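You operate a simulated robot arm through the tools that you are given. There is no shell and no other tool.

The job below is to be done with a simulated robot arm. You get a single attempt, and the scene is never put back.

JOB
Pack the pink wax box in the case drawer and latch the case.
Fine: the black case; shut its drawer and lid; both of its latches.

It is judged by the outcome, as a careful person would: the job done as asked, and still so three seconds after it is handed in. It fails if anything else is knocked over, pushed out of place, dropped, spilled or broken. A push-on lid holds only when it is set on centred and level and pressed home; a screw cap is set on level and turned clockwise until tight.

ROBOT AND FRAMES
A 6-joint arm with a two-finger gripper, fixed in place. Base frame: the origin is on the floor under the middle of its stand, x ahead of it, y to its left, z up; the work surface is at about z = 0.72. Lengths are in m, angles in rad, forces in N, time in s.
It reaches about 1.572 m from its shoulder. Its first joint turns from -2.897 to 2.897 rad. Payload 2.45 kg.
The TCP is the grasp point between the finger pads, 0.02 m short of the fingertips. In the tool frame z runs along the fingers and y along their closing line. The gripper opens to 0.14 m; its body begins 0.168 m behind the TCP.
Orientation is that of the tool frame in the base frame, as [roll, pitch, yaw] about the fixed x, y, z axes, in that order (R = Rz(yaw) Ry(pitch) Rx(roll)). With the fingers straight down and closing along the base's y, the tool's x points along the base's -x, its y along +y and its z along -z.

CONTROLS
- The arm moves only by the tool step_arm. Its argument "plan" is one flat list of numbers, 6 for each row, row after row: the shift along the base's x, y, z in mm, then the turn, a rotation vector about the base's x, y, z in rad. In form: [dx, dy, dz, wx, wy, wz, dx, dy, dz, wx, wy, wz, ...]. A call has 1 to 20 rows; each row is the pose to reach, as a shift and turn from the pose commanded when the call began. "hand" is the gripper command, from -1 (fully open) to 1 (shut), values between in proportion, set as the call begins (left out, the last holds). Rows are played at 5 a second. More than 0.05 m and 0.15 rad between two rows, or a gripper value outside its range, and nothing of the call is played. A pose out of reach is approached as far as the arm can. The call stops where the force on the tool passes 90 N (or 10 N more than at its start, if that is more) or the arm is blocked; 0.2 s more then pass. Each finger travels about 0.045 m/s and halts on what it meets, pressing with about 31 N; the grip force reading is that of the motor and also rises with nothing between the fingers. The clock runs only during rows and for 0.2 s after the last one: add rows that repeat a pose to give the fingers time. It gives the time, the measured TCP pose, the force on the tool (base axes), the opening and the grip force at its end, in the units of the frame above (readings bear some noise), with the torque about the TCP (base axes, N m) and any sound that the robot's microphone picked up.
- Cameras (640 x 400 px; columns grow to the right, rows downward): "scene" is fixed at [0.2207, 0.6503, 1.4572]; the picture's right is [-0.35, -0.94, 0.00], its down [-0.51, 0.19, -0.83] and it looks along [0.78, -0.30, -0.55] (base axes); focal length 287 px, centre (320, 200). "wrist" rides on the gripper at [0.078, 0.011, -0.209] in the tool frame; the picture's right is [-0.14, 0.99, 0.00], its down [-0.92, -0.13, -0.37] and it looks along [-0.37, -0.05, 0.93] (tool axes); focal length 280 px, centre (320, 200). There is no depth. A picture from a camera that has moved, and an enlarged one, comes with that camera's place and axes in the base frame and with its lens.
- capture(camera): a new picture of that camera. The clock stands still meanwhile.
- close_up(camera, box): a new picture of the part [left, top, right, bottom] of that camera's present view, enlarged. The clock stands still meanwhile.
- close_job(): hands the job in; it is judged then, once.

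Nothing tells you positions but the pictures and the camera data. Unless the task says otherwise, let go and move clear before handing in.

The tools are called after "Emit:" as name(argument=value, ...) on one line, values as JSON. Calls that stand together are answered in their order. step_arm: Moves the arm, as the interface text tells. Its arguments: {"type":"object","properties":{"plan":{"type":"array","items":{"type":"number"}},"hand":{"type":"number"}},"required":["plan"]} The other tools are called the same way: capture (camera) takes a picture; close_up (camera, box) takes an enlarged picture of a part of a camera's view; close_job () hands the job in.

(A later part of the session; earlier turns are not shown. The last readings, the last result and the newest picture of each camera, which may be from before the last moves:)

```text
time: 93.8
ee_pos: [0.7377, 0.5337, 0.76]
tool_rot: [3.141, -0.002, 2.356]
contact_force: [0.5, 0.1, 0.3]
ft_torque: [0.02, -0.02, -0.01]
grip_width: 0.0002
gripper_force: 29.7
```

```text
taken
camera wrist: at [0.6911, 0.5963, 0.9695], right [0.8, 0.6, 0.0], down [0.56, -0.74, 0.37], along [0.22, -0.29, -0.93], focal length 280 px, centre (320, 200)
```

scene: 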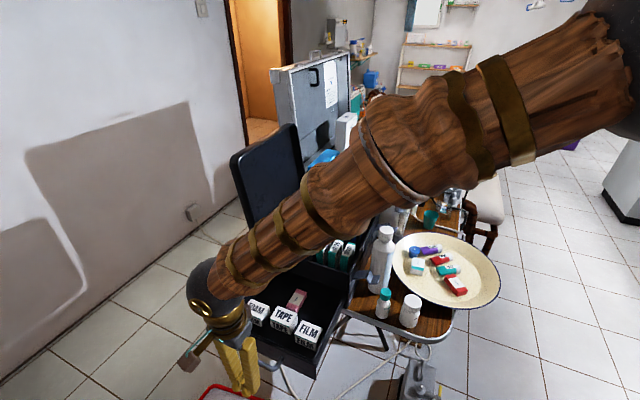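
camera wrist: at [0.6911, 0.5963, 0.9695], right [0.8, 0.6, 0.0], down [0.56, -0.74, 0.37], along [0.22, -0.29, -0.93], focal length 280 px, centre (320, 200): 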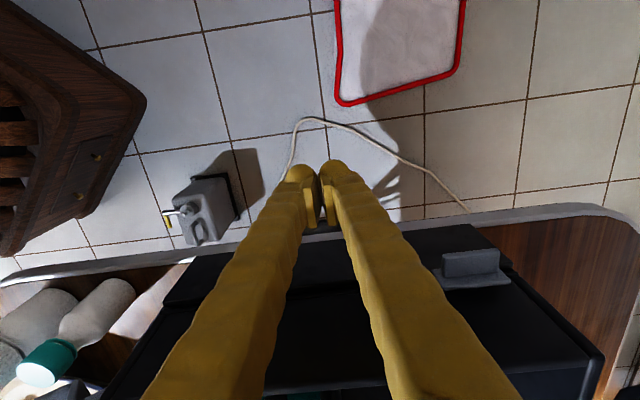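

Emit:
close_up(camera="wrist", box=[380, 210, 560, 330])

Emit:
step_arm(plan=[1, -1, 0, 0, 0, 0, 2, -2, 0, 0, 0, 0, 3, -3, 0, 0, 0, 0])

Emit:
close_up(camera="wrist", box=[380, 210, 560, 330])

```text
3.33 times, centred on (470, 270) of wrist
camera zoom: at [0.6911, 0.5963, 0.9695], right [0.8, 0.6, 0.0], down [0.56, -0.74, 0.37], along [0.22, -0.29, -0.93], focal length 935 px, centre (-180, -33)
```

zoom: 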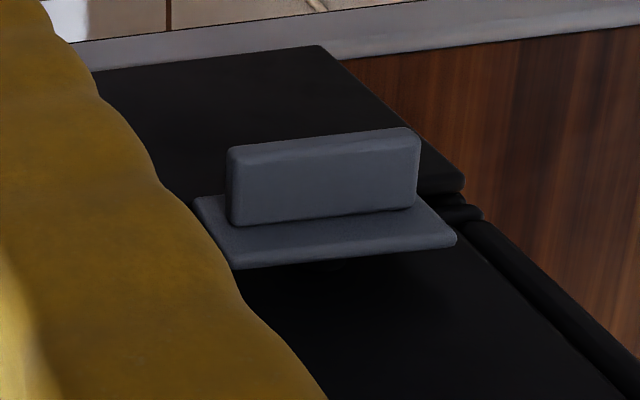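

```text
time: 94.6
ee_pos: [0.7402, 0.5315, 0.7607]
tool_rot: [-3.141, -0.001, 2.355]
contact_force: [-0.7, 0.0, 0.3]
ft_torque: [-0.02, 0.03, -0.01]
grip_width: 0.0
gripper_force: 29.7
```

```text
3.33 times, centred on (470, 270) of wrist
camera zoom: at [0.6943, 0.5933, 0.9693], right [0.8, 0.6, 0.0], down [0.56, -0.74, 0.37], along [0.22, -0.29, -0.93], focal length 935 px, centre (-180, -33)
```

zoom: 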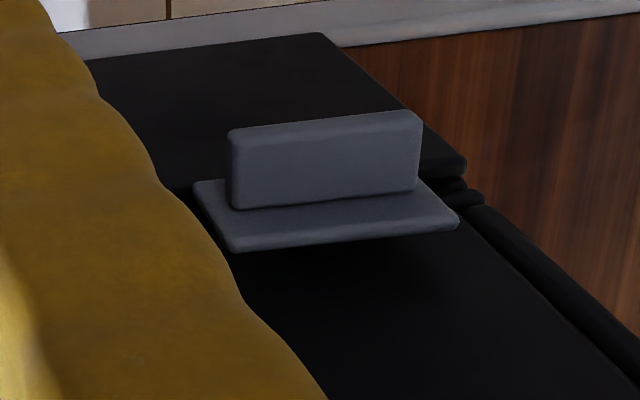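

Emit:
step_arm(plan=[1, -1, 0, 0, 0, 0, 2, -2, 0, 0, 0, 0, 3, -3, 0, 0, 0, 0])

Emit:
step_arm(plan=[1, -1, 0, 0, 0, 0, 2, -2, 0, 0, 0, 0])

Emit:
capture(camera="wrist")

```text
time: 95.4
ee_pos: [0.7425, 0.5296, 0.7599]
tool_rot: [-3.138, -0.001, 2.358]
contact_force: [-30.0, 34.7, -9.3]
ft_torque: [0.3, 0.19, -0.13]
grip_width: 0.0057
gripper_force: 29.6
```

```text
time: 96.0
ee_pos: [0.7421, 0.5282, 0.7589]
tool_rot: [-3.136, -0.003, 2.359]
contact_force: [-4.5, 9.4, -4.9]
ft_torque: [0.1, 0.05, -0.02]
grip_width: 0.0057
gripper_force: 29.4
stopped in row 2: the force on the tool passed its limit at 94 N (the readings are from after the stop); the commanded pose is now the measured one
```

```text
taken
camera wrist: at [0.6964, 0.591, 0.9673], right [0.8, 0.6, -0.01], down [0.56, -0.74, 0.37], along [0.22, -0.29, -0.93], focal length 280 px, centre (320, 200)
```

wrist: 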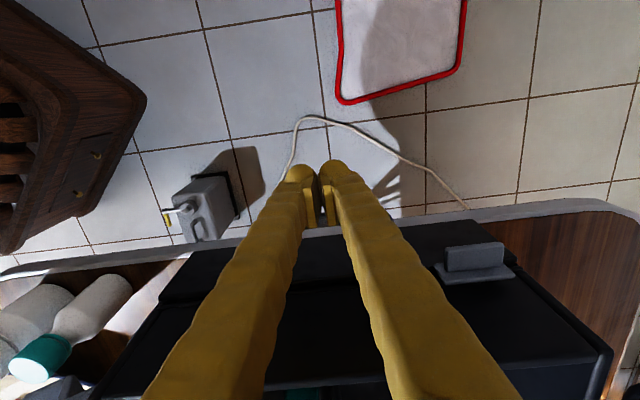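

The drawer has reached its stop. I'll back off and verify the drawer is closed and the case hasn't shifted.

Emit:
step_arm(plan=[-10, 10, 0, 0, 0, 0, -25, 25, 0, 0, 0, 0, -45, 45, 10, 0, 0, 0, -65, 65, 40, 0, 0, 0, -75, 75, 85, 0, 0, 0, -75, 75, 130, 0, 0, 0, -75, 75, 175, 0, 0, 0, -75, 75, 220, 0, 0, 0, -75, 75, 265, 0, 0, 0, -75, 75, 310, 0, 0, 0])

Emit:
capture(camera="scene")

Emit:
capture(camera="wrist")

```text
time: 98.2
ee_pos: [0.6676, 0.6046, 1.0693]
tool_rot: [-3.137, -0.003, 2.357]
contact_force: [-0.4, -0.3, -1.0]
ft_torque: [-0.01, 0.03, -0.02]
grip_width: 0.0002
gripper_force: 29.3
```

```text
taken
```

scene: 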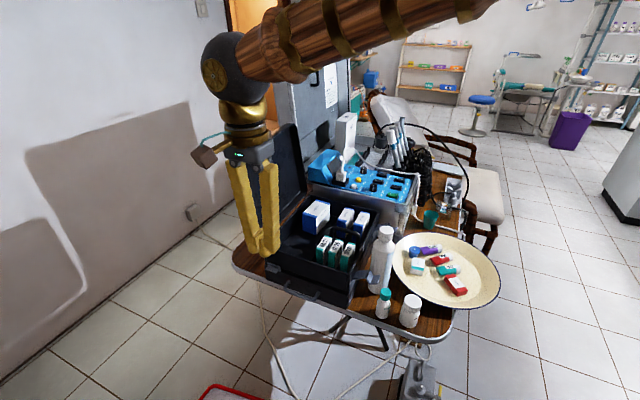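

```text
taken
camera wrist: at [0.6212, 0.6664, 1.2777], right [0.8, 0.6, -0.01], down [0.56, -0.74, 0.37], along [0.22, -0.29, -0.93], focal length 280 px, centre (320, 200)
```

wrist: 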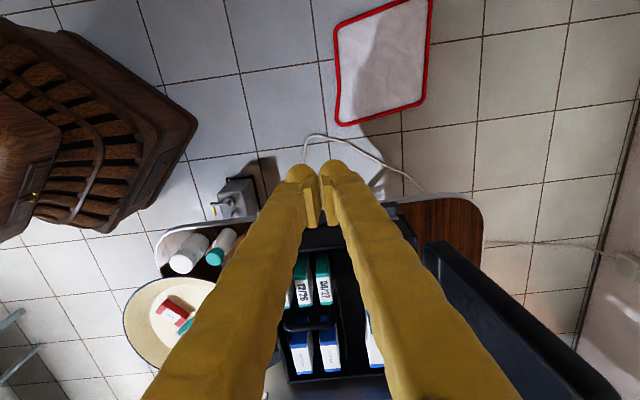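

Emit:
close_up(camera="scene", box=[275, 240, 375, 310])

Emit:
close_up(camera="scene", box=[330, 200, 420, 300])

Emit:
close_up(camera="scene", box=[255, 230, 325, 300])

```text
5.71 times, centred on (325, 275) of scene
camera zoom: at [0.2207, 0.6503, 1.4572], right [-0.35, -0.94, 0.0], down [-0.51, 0.19, -0.83], along [0.78, -0.3, -0.55], focal length 1638 px, centre (291, -229)
```

zoom: 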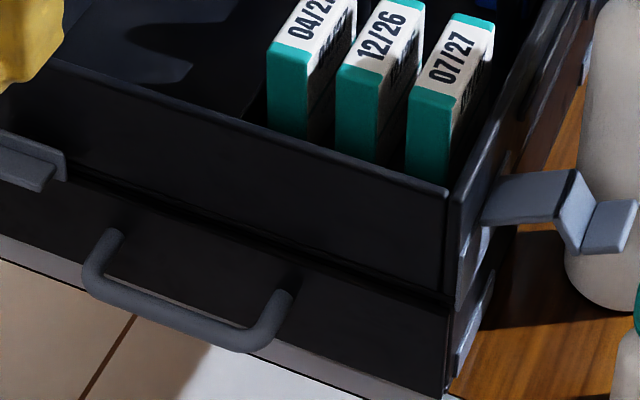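

```text
4.00 times, centred on (375, 250) of scene
camera zoom: at [0.2207, 0.6503, 1.4572], right [-0.35, -0.94, 0.0], down [-0.51, 0.19, -0.83], along [0.78, -0.3, -0.55], focal length 1147 px, centre (100, 0)
```

zoom: 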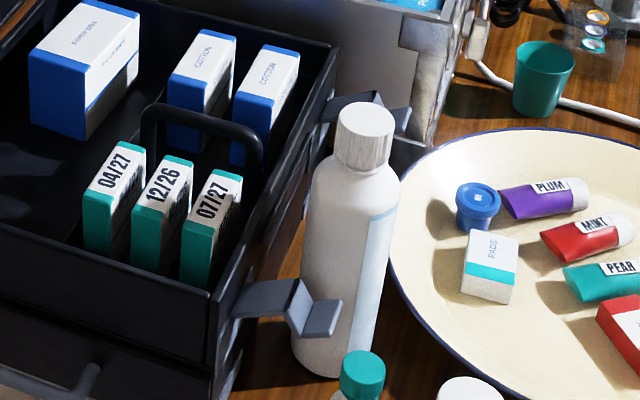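

```text
5.71 times, centred on (290, 265) of scene
camera zoom: at [0.2207, 0.6503, 1.4572], right [-0.35, -0.94, 0.0], down [-0.51, 0.19, -0.83], along [0.78, -0.3, -0.55], focal length 1638 px, centre (491, -171)
```

zoom: 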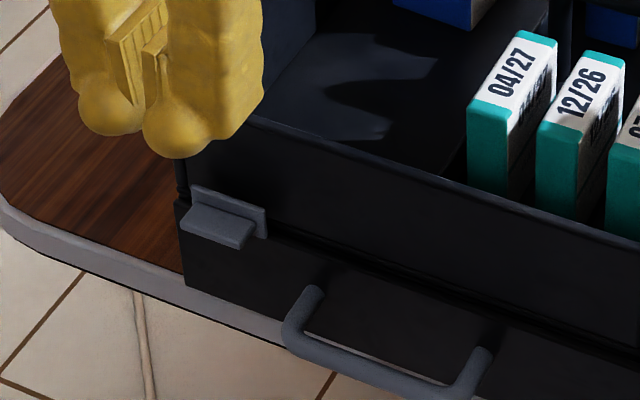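

The drawer is shut exactly as at the start and the case hasn't moved. Next is the lid, which stands about 95° open. I'll come to the front of the case with the hand horizontal, so the fingers can straddle the lid's front edge and swing it down around the hinge, staying clear of the bottles.

Emit:
step_arm(plan=[10, 10, -5, -0.0926, -0.0926, 0, 19, 19, -10, -0.1851, -0.1851, 0, 28, 28, -15, -0.2777, -0.2777, 0, 38, 38, -20, -0.3703, -0.3703, 0, 47, 47, -25, -0.4628, -0.4628, 0, 56, 56, -30, -0.5554, -0.5554, 0, 66, 66, -35, -0.648, -0.648, 0, 75, 75, -40, -0.7405, -0.7405, 0, 84, 84, -45, -0.8331, -0.8331, 0, 94, 94, -50, -0.9257, -0.9257, 0, 103, 103, -55, -1.0182, -1.0182, 0, 113, 113, -60, -1.1107, -1.1107, 0], hand=-0.43)

Emit:
capture(camera="wrist")

Emit:
capture(camera="scene")

```text
time: 100.8
ee_pos: [0.7816, 0.7175, 1.01]
tool_rot: [2.886, 1.569, 2.097]
contact_force: [0.4, 0.5, 0.9]
ft_torque: [0.09, 0.1, 0.01]
grip_width: 0.1
gripper_force: 0.1
```

```text
taken
camera wrist: at [0.6422, 0.8724, 0.9317], right [0.7, 0.7, 0.14], down [-0.35, 0.17, 0.92], along [0.62, -0.7, 0.36], focal length 280 px, centre (320, 200)
```

wrist: 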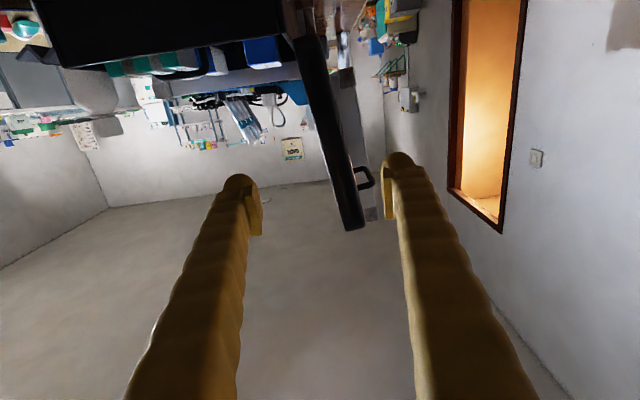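

```text
taken
```

scene: 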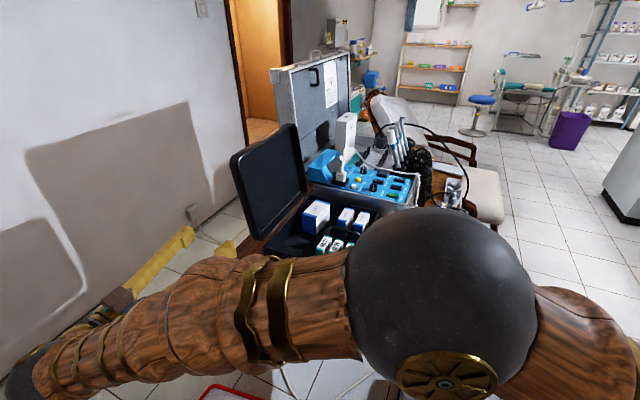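

I now see the lid edge-on from the front (the image is upside-down). I'll zoom in to measure its angle and hinge position.

Emit:
close_up(camera="wrist", box=[240, 0, 400, 240])

Emit:
close_up(camera="wrist", box=[220, 0, 380, 90])

```text
1.67 times, centred on (320, 120) of wrist
camera zoom: at [0.6422, 0.8724, 0.9317], right [0.7, 0.7, 0.14], down [-0.35, 0.17, 0.92], along [0.62, -0.7, 0.36], focal length 467 px, centre (320, 333)
```

zoom: 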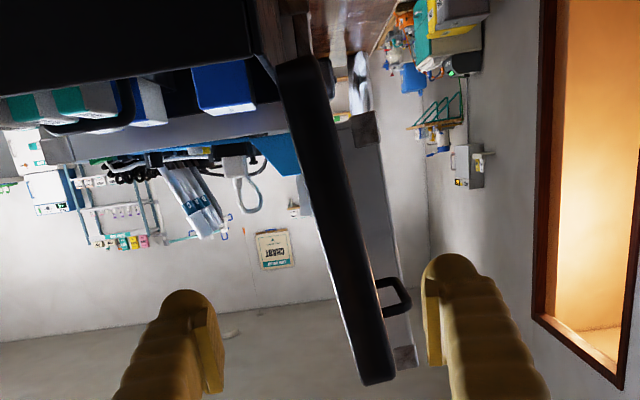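

```text
4.00 times, centred on (300, 45) of wrist
camera zoom: at [0.6422, 0.8724, 0.9317], right [0.7, 0.7, 0.14], down [-0.35, 0.17, 0.92], along [0.62, -0.7, 0.36], focal length 1122 px, centre (400, 820)
```

zoom: 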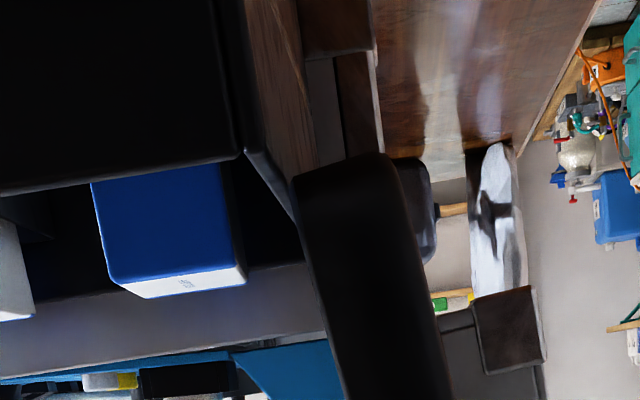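

The lid is about 97° open, its hinge axis is near f=1.046, z=0.863 in case-aligned coordinates, and it is about 27 mm thick. I'll align the fingers to straddle its front edge and check before inserting.

Emit:
step_arm(plan=[20, -6, 20, -0.028, 0.028, 0, 40, -13, 40, -0.056, 0.056, 0, 58.7, -19.1, 59, -0.0834, 0.0834, 0, 58.7, -19.1, 59, -0.0834, 0.0834, 0], hand=0.1)

Emit:
capture(camera="wrist")

Emit:
close_up(camera="wrist", box=[220, 60, 420, 260])

```text
time: 101.8
ee_pos: [0.8405, 0.6991, 1.0688]
tool_rot: [-1.598, 1.452, -2.388]
contact_force: [0.3, 0.3, -0.1]
ft_torque: [0.0, 0.03, 0.01]
grip_width: 0.0629
gripper_force: 0.1
```

```text
taken
camera wrist: at [0.6939, 0.8473, 0.9895], right [0.71, 0.7, 0.02], down [-0.27, 0.25, 0.93], along [0.65, -0.67, 0.37], focal length 280 px, centre (320, 200)
```

wrist: 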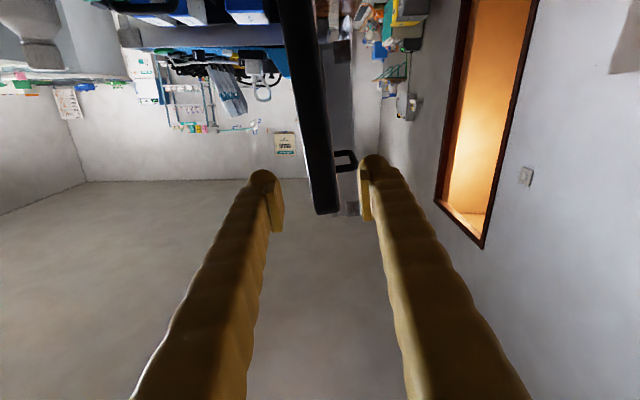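

```text
2.00 times, centred on (320, 160) of wrist
camera zoom: at [0.6939, 0.8473, 0.9895], right [0.71, 0.7, 0.02], down [-0.27, 0.25, 0.93], along [0.65, -0.67, 0.37], focal length 561 px, centre (320, 280)
```

zoom: 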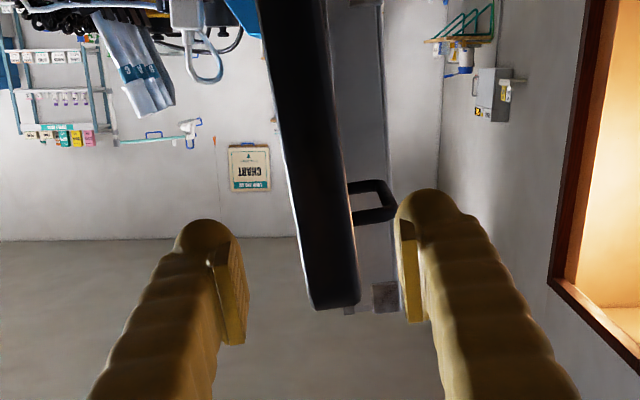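

The fingers are lined up on either side of the lid edge. I'll move in to straddle it.

Emit:
step_arm(plan=[18, -18, 0, 0, 0, 0, 37, -37, 0, 0, 0, 0, 55, -55, 0, 0, 0, 0, 74, -74, 0, 0, 0, 0, 92, -92, 0, 0, 0, 0])

Emit:
capture(camera="wrist")

Emit:
capture(camera="scene")

```text
time: 103.0
ee_pos: [0.9322, 0.605, 1.0678]
tool_rot: [-1.596, 1.451, -2.387]
contact_force: [0.0, 0.6, -0.6]
ft_torque: [-0.01, -0.04, 0.01]
grip_width: 0.063
gripper_force: 0.1
```

```text
taken
camera wrist: at [0.7856, 0.7539, 0.9893], right [0.71, 0.7, 0.02], down [-0.27, 0.25, 0.93], along [0.65, -0.67, 0.37], focal length 280 px, centre (320, 200)
```

wrist: 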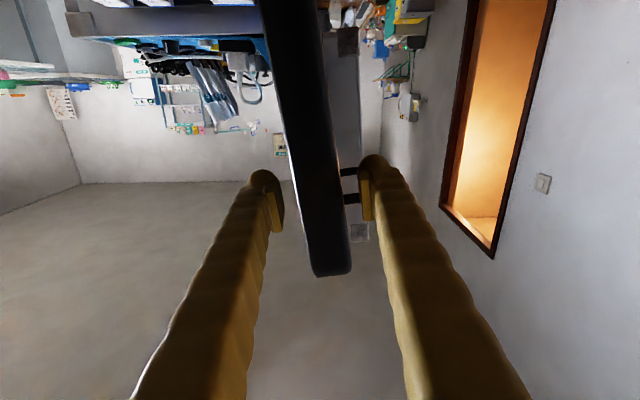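

```text
taken
```

scene: 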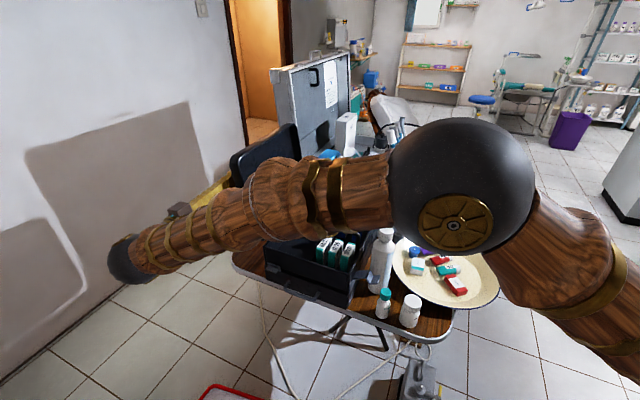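

The fingers straddle the lid's front edge. I'll narrow them to a loose hold.

Emit:
step_arm(plan=[0, 0, 0, 0, 0, 0, 0, 0, 0, 0, 0, 0, 0, 0, 0, 0, 0, 0], hand=0.45)

Emit:
close_up(camera="wrist", box=[220, 100, 420, 300])

```text
time: 103.8
ee_pos: [0.9319, 0.6049, 1.0681]
tool_rot: [-1.596, 1.45, -2.389]
contact_force: [0.5, 0.0, 0.2]
ft_torque: [0.03, 0.06, 0.02]
grip_width: 0.0387
gripper_force: 0.0
```

```text
2.00 times, centred on (320, 200) of wrist
camera zoom: at [0.7856, 0.754, 0.9893], right [0.71, 0.7, 0.02], down [-0.27, 0.25, 0.93], along [0.65, -0.67, 0.37], focal length 561 px, centre (320, 200)
```

zoom: 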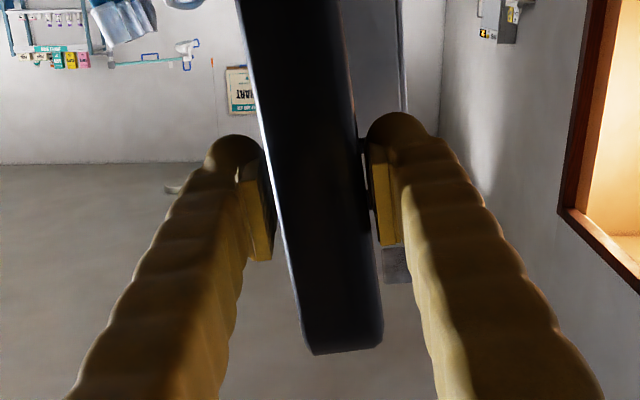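

The lid edge sits loosely between the fingers with no contact. Now I'll swing it down along its hinge arc, first half.

Emit:
step_arm(plan=[-7.7, -7.7, 1.8, 0.037, -0.037, 0, -15.4, -15.4, 3.3, 0.074, -0.074, 0, -31.0, -31.0, 4.2, 0.1481, -0.1481, 0, -46.6, -46.6, 2.9, 0.2221, -0.2221, 0, -61.9, -61.9, -0.8, 0.2962, -0.2962, 0, -77.0, -77.0, -6.6, 0.3702, -0.3702, 0, -91.5, -91.5, -14.7, 0.4443, -0.4443, 0])

Emit:
capture(camera="wrist")

Emit:
capture(camera="scene")

```text
time: 105.4
ee_pos: [0.84, 0.5136, 1.0551]
tool_rot: [1.582, 1.061, 0.791]
contact_force: [-1.4, -0.8, -0.6]
ft_torque: [-0.02, 0.0, 0.0]
grip_width: 0.0392
gripper_force: 0.6
```

```text
taken
camera wrist: at [0.7263, 0.6947, 0.9914], right [0.57, 0.56, 0.6], down [-0.66, -0.14, 0.74], along [0.5, -0.82, 0.29], focal length 280 px, centre (320, 200)
```

wrist: 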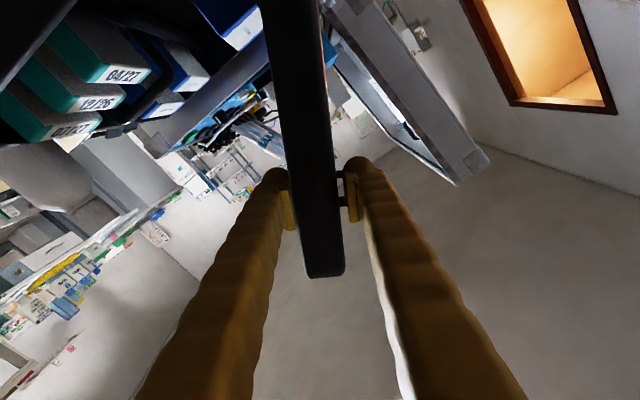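

```text
taken
```

scene: 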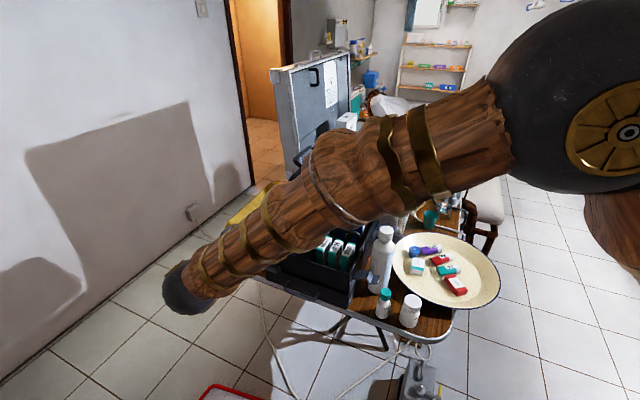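

The lid is following with very little force, and it seems the hinge has enough friction that it isn't falling. I'll continue the arc.

Emit:
step_arm(plan=[-13.8, -13.8, -10.2, 0.074, -0.074, 0, -26.8, -26.8, -22.4, 0.148, -0.148, 0, -38.9, -38.9, -36.4, 0.2221, -0.2221, 0, -49.8, -49.8, -52.1, 0.2962, -0.2962, 0, -59.5, -59.5, -69.4, 0.3702, -0.3702, 0])

Emit:
capture(camera="wrist")

Emit:
capture(camera="scene")

```text
time: 106.6
ee_pos: [0.8689, 0.5461, 1.0938]
tool_rot: [1.632, 0.771, 0.788]
contact_force: [-1.5, -3.1, -30.9]
ft_torque: [-1.58, 0.96, -0.14]
grip_width: 0.0597
gripper_force: 29.0
out of reach, approached as far as the arm can: row 2, 3, 4, 5
```

```text
taken
camera wrist: at [0.7729, 0.7433, 1.0558], right [0.46, 0.38, 0.8], down [-0.78, -0.25, 0.57], along [0.42, -0.89, 0.18], focal length 280 px, centre (320, 200)
```

wrist: 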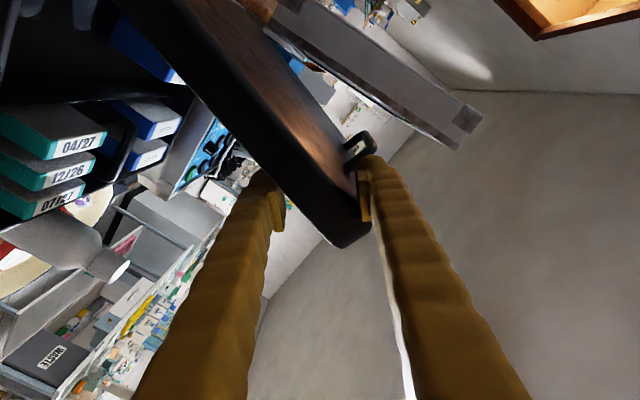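

```text
taken
```

scene: 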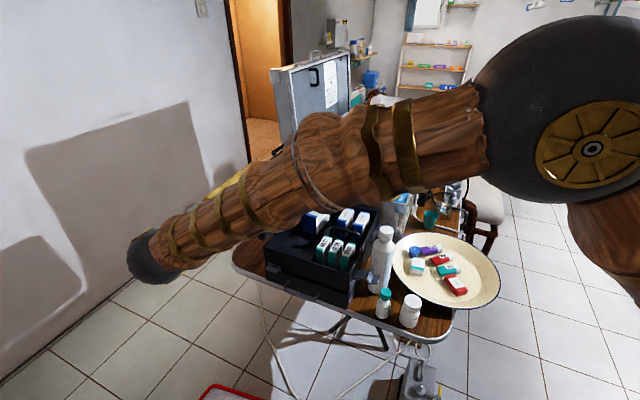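

A wrist joint limit stopped the rotation partway, and the lid was carried back up to about 78°; no damage. The lid rests on the inner finger, so I won't release it here. I'll reverse and bring it back to its stable open position, then regrip with the hand flipped 180°, which has the range needed for the full swing.

Emit:
step_arm(plan=[15.8, 15.8, 0.7, -0.0974, 0.0886, 0.0057, 24.7, 24.7, -1.4, -0.1949, 0.1771, 0.0114, 33.4, 33.4, -5.1, -0.2923, 0.2657, 0.0171, 41.7, 41.7, -9.5, -0.3897, 0.3543, 0.0229, 49.9, 49.9, -14.5, -0.4871, 0.4429, 0.0286, 57.6, 57.6, -20.1, -0.5846, 0.5314, 0.0343, 61.9, 61.9, -24.3, -0.682, 0.62, 0.04], hand=0.3)

Emit:
capture(camera="wrist")

Emit:
capture(camera="scene")

```text
time: 108.2
ee_pos: [0.9321, 0.6065, 1.0762]
tool_rot: [-1.34, 1.451, -2.129]
contact_force: [-1.1, 0.5, 0.7]
ft_torque: [-0.02, -0.01, -0.02]
grip_width: 0.049
gripper_force: 0.1
```

```text
taken
camera wrist: at [0.7877, 0.7537, 0.9904], right [0.71, 0.7, 0.02], down [-0.29, 0.27, 0.92], along [0.64, -0.66, 0.39], focal length 280 px, centre (320, 200)
```

wrist: 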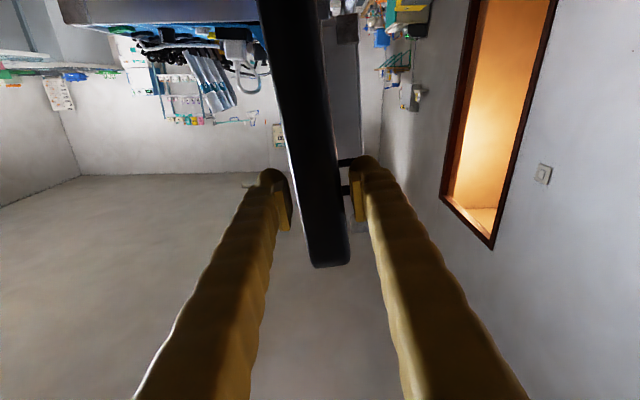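

```text
taken
```

scene: 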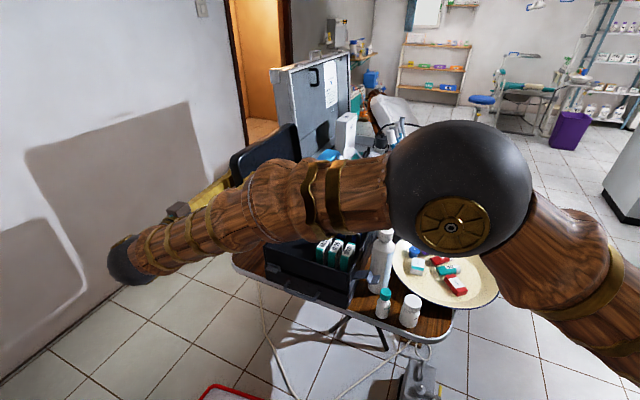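

The lid is back at its stable open position. I'll withdraw, then flip the hand 180° about its pointing axis.

Emit:
step_arm(plan=[0, 0, 0, 0, 0, 0, -18, 18, 0, 0, 0, 0, -37, 37, 0, 0, 0, 0, -60, 60, 0, 0, 0, 0, -85, 85, 0, 0, 0, 0, -110, 110, 0, 0, 0, 0], hand=0.0)

Emit:
step_arm(plan=[0, 0, 0, -0.0926, 0.0926, 0, 0, 0, 0, -0.1851, 0.1851, 0, 0, 0, 0, -0.2777, 0.2777, 0, 0, 0, 0, -0.3703, 0.3703, 0, 0, 0, 0, -0.4628, 0.4628, 0, 0, 0, 0, -0.5554, 0.5554, 0, 0, 0, 0, -0.648, 0.648, 0, 0, 0, 0, -0.7405, 0.7405, 0, 0, 0, 0, -0.8331, 0.8331, 0, 0, 0, 0, -0.9257, 0.9257, 0, 0, 0, 0, -1.0182, 1.0182, 0, 0, 0, 0, -1.1107, 1.1107, 0])

Emit:
step_arm(plan=[0, 0, 0, -0.0926, 0.0926, 0, 0, 0, 0, -0.1851, 0.1851, 0, 0, 0, 0, -0.2777, 0.2777, 0, 0, 0, 0, -0.3703, 0.3703, 0, 0, 0, 0, -0.4628, 0.4628, 0, 0, 0, 0, -0.5554, 0.5554, 0, 0, 0, 0, -0.648, 0.648, 0, 0, 0, 0, -0.7405, 0.7405, 0, 0, 0, 0, -0.8331, 0.8331, 0, 0, 0, 0, -0.9257, 0.9257, 0, 0, 0, 0, -1.0182, 1.0182, 0, 0, 0, 0, -1.1107, 1.1107, 0])

Emit:
capture(camera="wrist")

Emit:
capture(camera="scene")

```text
time: 109.6
ee_pos: [0.8208, 0.7169, 1.0748]
tool_rot: [-1.337, 1.45, -2.13]
contact_force: [-0.3, -0.8, 0.1]
ft_torque: [0.01, 0.01, -0.08]
grip_width: 0.0698
gripper_force: 0.0
```

```text
time: 112.2
ee_pos: [0.8228, 0.7161, 1.0753]
tool_rot: [-1.565, -0.119, -2.327]
contact_force: [0.0, -0.2, 0.3]
ft_torque: [-0.03, 0.0, 0.01]
grip_width: 0.0697
gripper_force: 0.0
```

```text
time: 114.8
ee_pos: [0.821, 0.716, 1.0753]
tool_rot: [1.799, -1.448, 0.565]
contact_force: [0.2, -0.3, -0.1]
ft_torque: [0.0, -0.01, -0.01]
grip_width: 0.07
gripper_force: 0.1
```

```text
taken
camera wrist: at [0.6744, 0.8602, 1.1593], right [-0.7, -0.71, -0.02], down [-0.27, 0.29, -0.92], along [0.66, -0.64, -0.39], focal length 280 px, centre (320, 200)
```

wrist: 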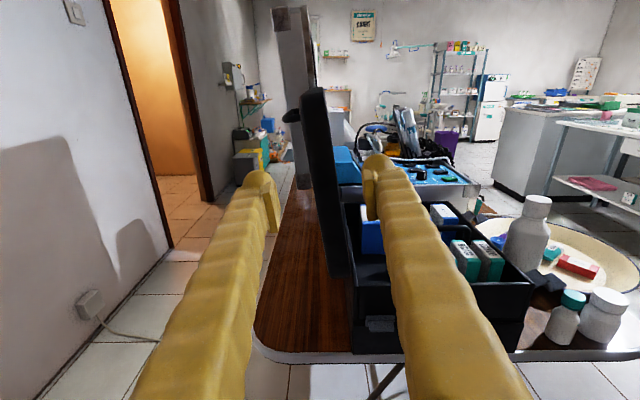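

```text
taken
```

scene: 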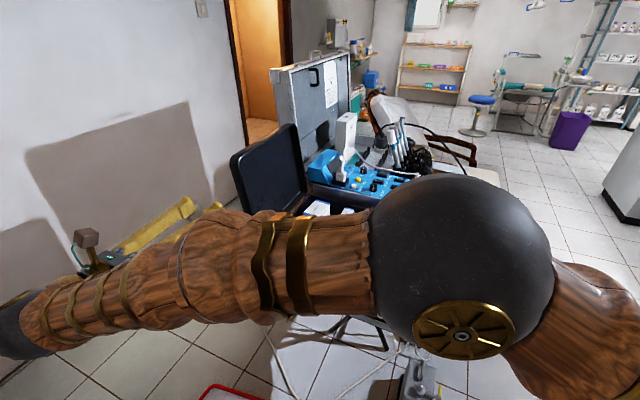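

The flip worked, and I now have a great upright view of the case front. I'll take a close look at the lid, hinge and body.

Emit:
close_up(camera="wrist", box=[270, 80, 560, 360])

Emit:
close_up(camera="wrist", box=[440, 180, 600, 360])

```text
1.43 times, centred on (415, 220) of wrist
camera zoom: at [0.6744, 0.8602, 1.1593], right [-0.7, -0.71, -0.02], down [-0.27, 0.29, -0.92], along [0.66, -0.64, -0.39], focal length 401 px, centre (184, 171)
```

zoom: 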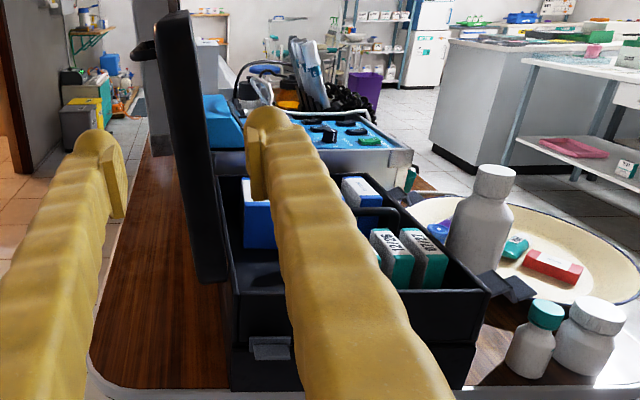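

```text
2.22 times, centred on (520, 270) of wrist
camera zoom: at [0.6744, 0.8602, 1.1593], right [-0.7, -0.71, -0.02], down [-0.27, 0.29, -0.92], along [0.66, -0.64, -0.39], focal length 623 px, centre (-124, 44)
```

zoom: 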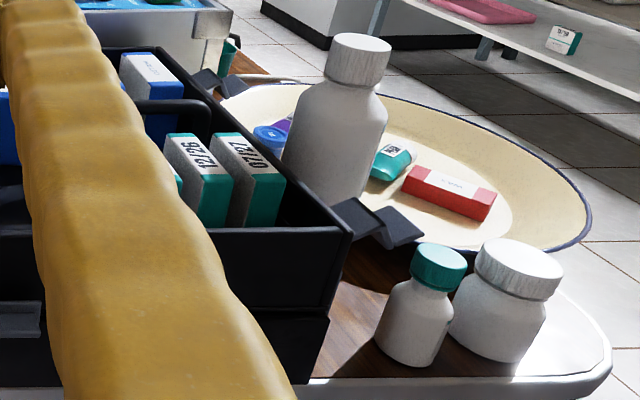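

Now I'll re-insert the fingers around the lid's front edge with the flipped hand.

Emit:
step_arm(plan=[22, -22, -2, 0, 0, 0, 45, -44, -4, 0, 0, 0, 67, -66, -6, 0, 0, 0, 90, -88, -6, 0, 0, 0, 112, -110, -6, 0, 0, 0])

Emit:
step_arm(plan=[0, 0, 0, 0, 0, 0, 0, 0, 0, 0, 0, 0, 0, 0, 0, 0, 0, 0], hand=0.42)

Emit:
capture(camera="wrist")

```text
time: 116.0
ee_pos: [0.9342, 0.606, 1.0697]
tool_rot: [1.804, -1.449, 0.559]
contact_force: [-0.6, 0.3, -0.9]
ft_torque: [-0.01, 0.0, 0.0]
grip_width: 0.07
gripper_force: 0.1
```

```text
time: 116.8
ee_pos: [0.9338, 0.6072, 1.0708]
tool_rot: [1.802, -1.451, 0.558]
contact_force: [-0.2, 0.3, -0.3]
ft_torque: [0.01, -0.01, -0.03]
grip_width: 0.0403
gripper_force: 0.1
```

```text
taken
camera wrist: at [0.7868, 0.7502, 1.1537], right [-0.7, -0.71, -0.02], down [-0.27, 0.29, -0.92], along [0.66, -0.64, -0.39], focal length 280 px, centre (320, 200)
```

wrist: 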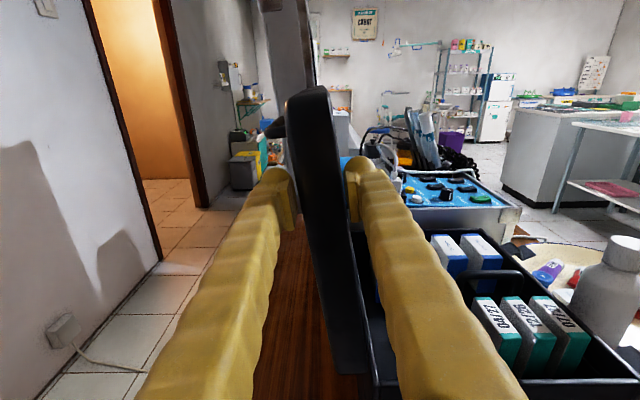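

Straddled correctly, with no contact. I'll swing the lid down along the arc, first half again.

Emit:
step_arm(plan=[-7.7, -7.7, 1.8, 0.037, -0.037, 0, -15.4, -15.4, 3.3, 0.074, -0.074, 0, -31.0, -31.0, 4.2, 0.1481, -0.1481, 0, -46.6, -46.6, 2.9, 0.2221, -0.2221, 0, -61.9, -61.9, -0.8, 0.2962, -0.2962, 0, -77.0, -77.0, -6.6, 0.3702, -0.3702, 0, -91.5, -91.5, -14.7, 0.4443, -0.4443, 0])

Emit:
step_arm(plan=[-13.8, -13.8, -10.2, 0.074, -0.074, 0, -26.8, -26.8, -22.4, 0.148, -0.148, 0])

Emit:
capture(camera="wrist")

```text
time: 118.4
ee_pos: [0.8422, 0.5141, 1.0541]
tool_rot: [-1.611, -1.058, -2.301]
contact_force: [0.0, 0.2, -0.7]
ft_torque: [-0.02, -0.02, 0.04]
grip_width: 0.0411
gripper_force: 0.3
```

```text
time: 119.0
ee_pos: [0.815, 0.4874, 1.0327]
tool_rot: [-1.592, -0.849, -2.316]
contact_force: [-0.9, -0.9, -1.1]
ft_torque: [0.0, -0.02, 0.06]
grip_width: 0.0416
gripper_force: 0.7
```

```text
taken
camera wrist: at [0.6235, 0.5875, 1.0858], right [-0.46, -0.46, -0.76], down [0.21, 0.77, -0.6], along [0.86, -0.44, -0.25], focal length 280 px, centre (320, 200)
```

wrist: 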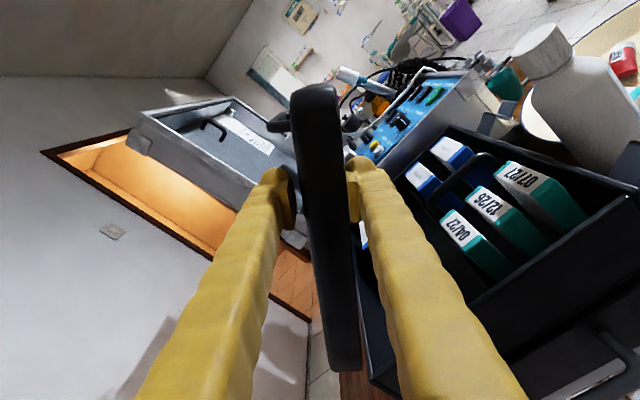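

The lid is at about 49° and moving smoothly. I'll continue to about 25°.

Emit:
step_arm(plan=[-12.0, -12.0, -14.0, 0.074, -0.074, 0, -23.0, -23.0, -29.8, 0.1481, -0.1481, 0, -32.7, -32.7, -47.0, 0.2221, -0.2221, 0, -41.1, -41.1, -65.6, 0.2962, -0.2962, 0])

Emit:
capture(camera="wrist")

Emit:
capture(camera="scene")

```text
time: 120.0
ee_pos: [0.7747, 0.447, 0.9671]
tool_rot: [-1.575, -0.431, -2.326]
contact_force: [-0.2, 0.9, -2.3]
ft_torque: [0.02, -0.09, 0.01]
grip_width: 0.0418
gripper_force: 1.3
```

```text
taken
camera wrist: at [0.5711, 0.5348, 0.9901], right [-0.2, -0.21, -0.96], down [0.34, 0.9, -0.27], along [0.92, -0.38, -0.11], focal length 280 px, centre (320, 200)
```

wrist: 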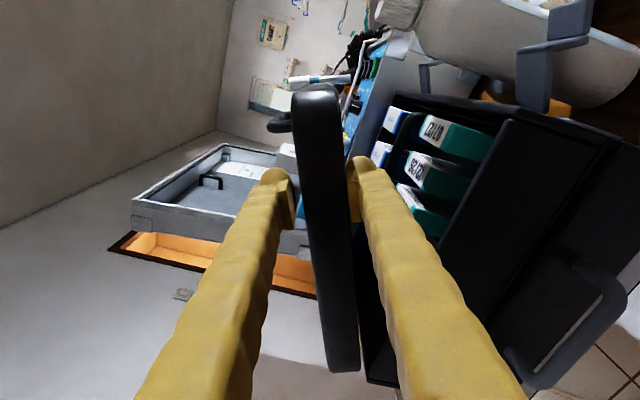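

```text
taken
```

scene: 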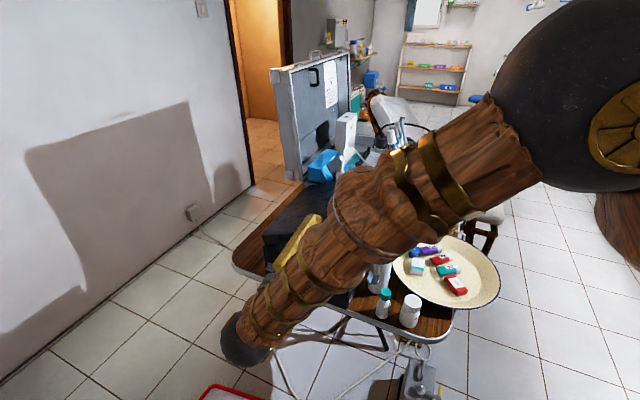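

The lid is at about 25°, resting lightly on the lower finger. I'll ease the fingers out slightly so only the tips support it, and continue down to about 11°.

Emit:
step_arm(plan=[-8.5, 8.5, 0, 0, 0, 0, -20.8, -3.8, -17.2, 0.074, -0.074, 0, -30.9, -13.9, -32.2, 0.1327, -0.1327, 0, -35.7, -18.7, -40.8, 0.1635, -0.1635, 0])

Emit:
capture(camera="wrist")

```text
time: 121.0
ee_pos: [0.7391, 0.4281, 0.9257]
tool_rot: [-1.569, -0.2, -2.329]
contact_force: [0.0, 1.0, -2.6]
ft_torque: [0.06, -0.03, -0.01]
grip_width: 0.0422
gripper_force: 1.0
```

```text
taken
camera wrist: at [0.5334, 0.5138, 0.9292], right [-0.04, -0.05, -1.0], down [0.37, 0.93, -0.06], along [0.93, -0.37, -0.02], focal length 280 px, centre (320, 200)
```

wrist: 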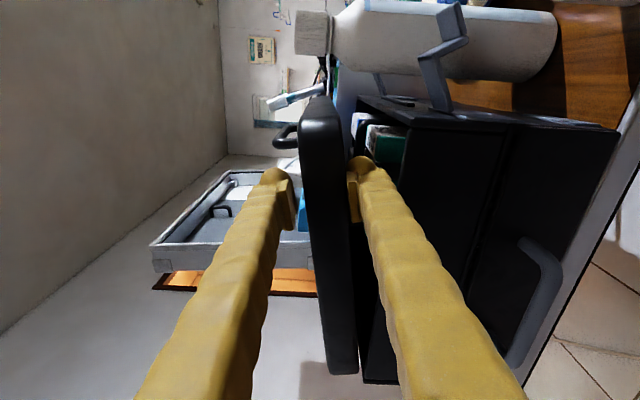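

The lid is about 11° from closed. This view also shows the latch in profile, so I'll zoom in on it.

Emit:
close_up(camera="wrist", box=[340, 0, 560, 150])

Emit:
close_up(camera="wrist", box=[280, 80, 440, 240])

```text
2.67 times, centred on (450, 75) of wrist
camera zoom: at [0.5334, 0.5138, 0.9292], right [-0.04, -0.05, -1.0], down [0.37, 0.93, -0.06], along [0.93, -0.37, -0.02], focal length 748 px, centre (-27, 533)
```

zoom: 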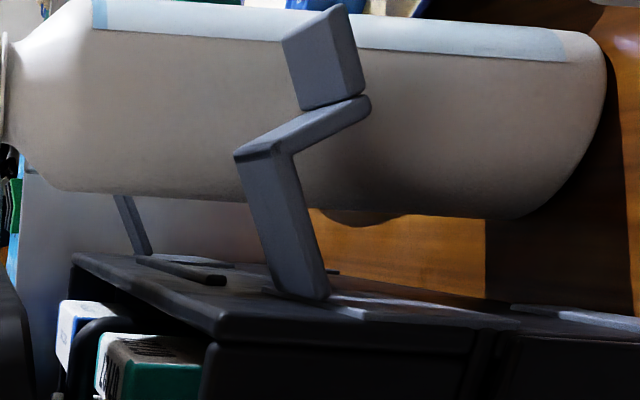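

```text
2.50 times, centred on (360, 160) of wrist
camera zoom: at [0.5334, 0.5138, 0.9292], right [-0.04, -0.05, -1.0], down [0.37, 0.93, -0.06], along [0.93, -0.37, -0.02], focal length 701 px, centre (220, 300)
```

zoom: 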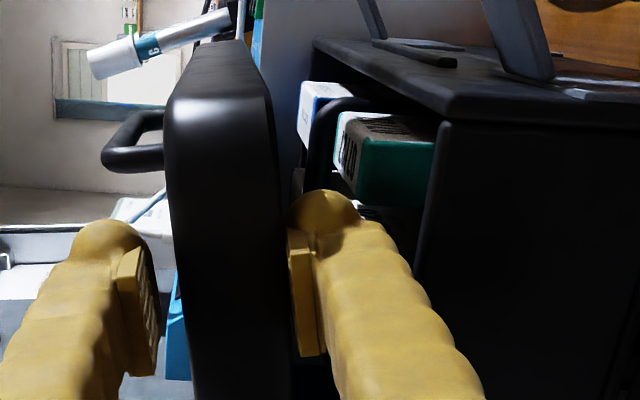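

The latch hinges near the top of the body, and the arm will swing up against the lid. Now I'll lower the lid a little more, then slide the fingers out so it settles shut.

Emit:
step_arm(plan=[-1, -1, -3, 0.01, -0.01, 0, -2, -2, -6.5, 0.02, -0.02, 0])

Emit:
close_up(camera="wrist", box=[280, 80, 440, 240])

```text
time: 121.6
ee_pos: [0.7375, 0.4264, 0.9194]
tool_rot: [-1.568, -0.17, -2.329]
contact_force: [0.7, 1.0, -2.5]
ft_torque: [0.02, -0.07, 0.0]
grip_width: 0.042
gripper_force: 0.9
```

```text
2.50 times, centred on (360, 160) of wrist
camera zoom: at [0.5314, 0.512, 0.9206], right [-0.02, -0.03, -1.0], down [0.37, 0.93, -0.03], along [0.93, -0.37, -0.01], focal length 701 px, centre (220, 300)
```

zoom: 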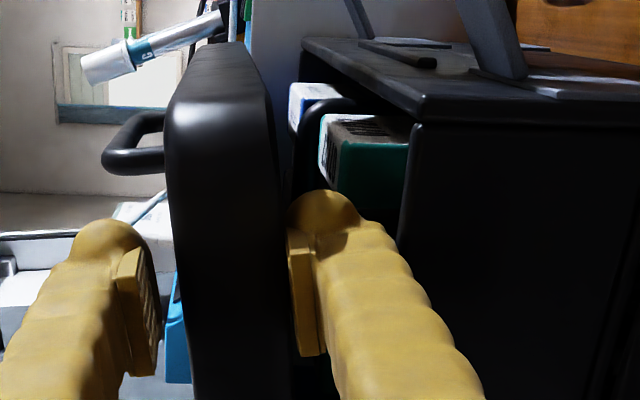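

Emit:
step_arm(plan=[-8, 8, 0, 0, 0, 0, -16, 16, 0, 0, 0, 0, -24, 24, 0, 0, 0, 0, -40, 40, 0, 0, 0, 0, -65, 65, 0, 0, 0, 0, -90, 90, 0, 0, 0, 0, -90, 90, 0, 0, 0, 0])

Emit:
capture(camera="wrist")

Emit:
capture(camera="scene")

```text
time: 123.2
ee_pos: [0.6466, 0.5163, 0.9195]
tool_rot: [-1.567, -0.17, -2.327]
contact_force: [-0.4, 0.5, -0.3]
ft_torque: [0.02, 0.01, 0.0]
grip_width: 0.0408
gripper_force: 0.0
```

```text
taken
camera wrist: at [0.4407, 0.6017, 0.9201], right [-0.02, -0.03, -1.0], down [0.37, 0.93, -0.03], along [0.93, -0.37, -0.01], focal length 280 px, centre (320, 200)
```

wrist: 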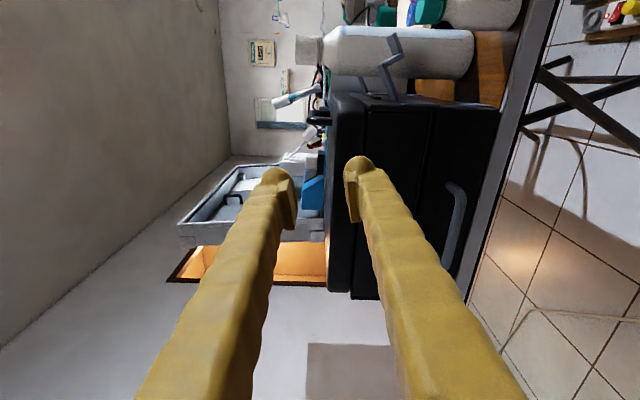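

```text
taken
```

scene: 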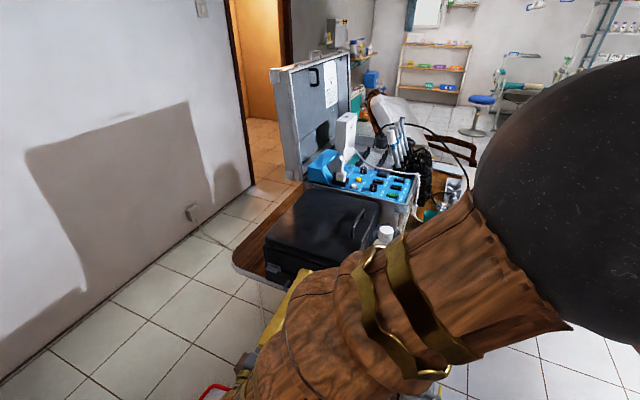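

The lid has settled shut. I'll check the seam and the latch with the lid closed.

Emit:
close_up(camera="wrist", box=[310, 20, 510, 310])

Emit:
close_up(camera="wrist", box=[310, 20, 430, 120])

Emit:
close_up(camera="scene", box=[250, 170, 400, 290])

```text
1.38 times, centred on (410, 165) of wrist
camera zoom: at [0.4407, 0.6017, 0.9201], right [-0.02, -0.03, -1.0], down [0.37, 0.93, -0.03], along [0.93, -0.37, -0.01], focal length 387 px, centre (196, 248)
```

zoom: 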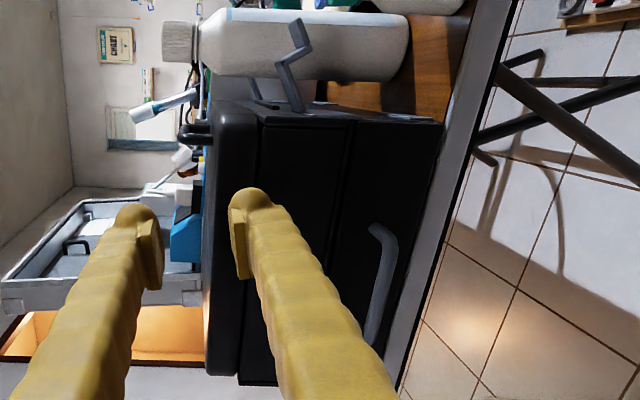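

```text
4.00 times, centred on (370, 70) of wrist
camera zoom: at [0.4407, 0.6017, 0.9201], right [-0.02, -0.03, -1.0], down [0.37, 0.93, -0.03], along [0.93, -0.37, -0.01], focal length 1122 px, centre (120, 720)
```

zoom: 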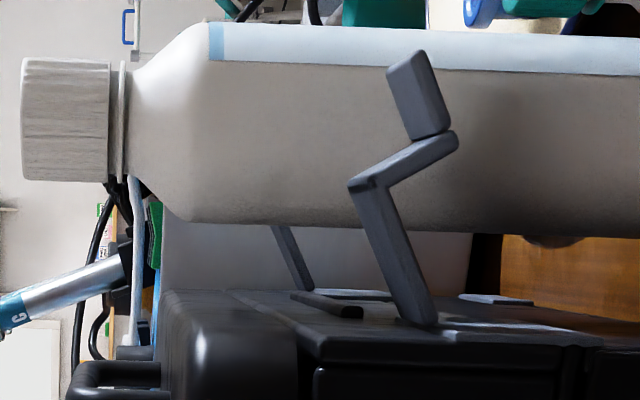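

```text
3.33 times, centred on (325, 230) of scene
camera zoom: at [0.2207, 0.6503, 1.4572], right [-0.35, -0.94, 0.0], down [-0.51, 0.19, -0.83], along [0.78, -0.3, -0.55], focal length 956 px, centre (303, 100)
```

zoom: 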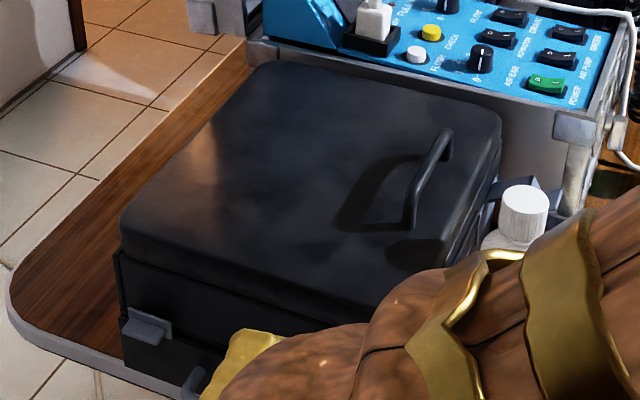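

The lid is closed flush. Now the latches. The front one can be reached from the front of the case, clear of the tall bottle, so I'll move the hand over for a clear view of it and the small bottles below.

Emit:
step_arm(plan=[-27, -16, -5, 0.03, -0.03, 0, -55, -32, -10, 0.06, -0.06, 0, -82, -48, -15, 0.09, -0.09, 0, -109, -64, -20, 0.12, -0.12, 0], hand=-0.3)

Emit:
capture(camera="wrist")

Emit:
capture(camera="scene")

```text
time: 124.2
ee_pos: [0.5377, 0.4521, 0.8981]
tool_rot: [-1.561, -0.001, -2.329]
contact_force: [-0.5, 0.5, 0.3]
ft_torque: [0.03, 0.03, 0.01]
grip_width: 0.0907
gripper_force: 0.1
```

```text
taken
camera wrist: at [0.3327, 0.5386, 0.8854], right [0.1, 0.09, -0.99], down [0.36, 0.92, 0.12], along [0.93, -0.37, 0.06], focal length 280 px, centre (320, 200)
```

wrist: 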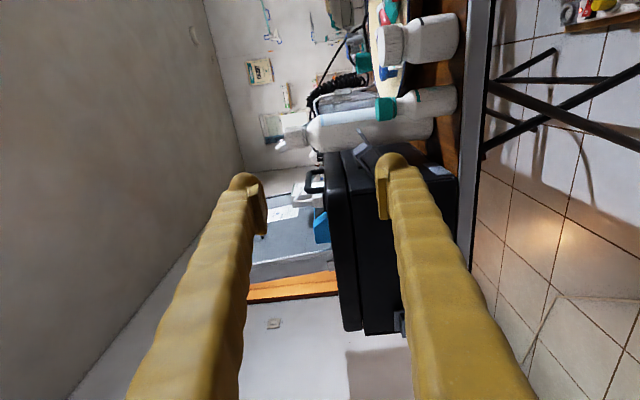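

```text
taken
```

scene: 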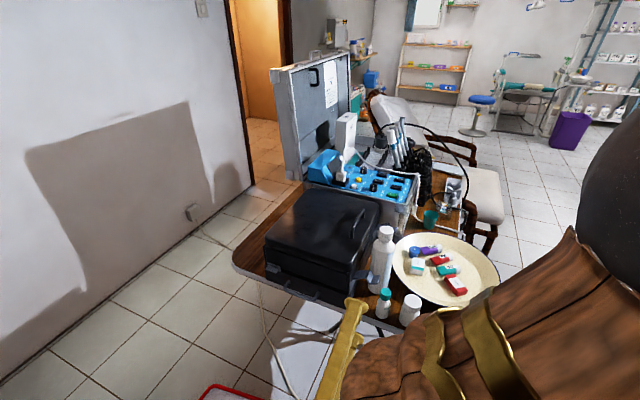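

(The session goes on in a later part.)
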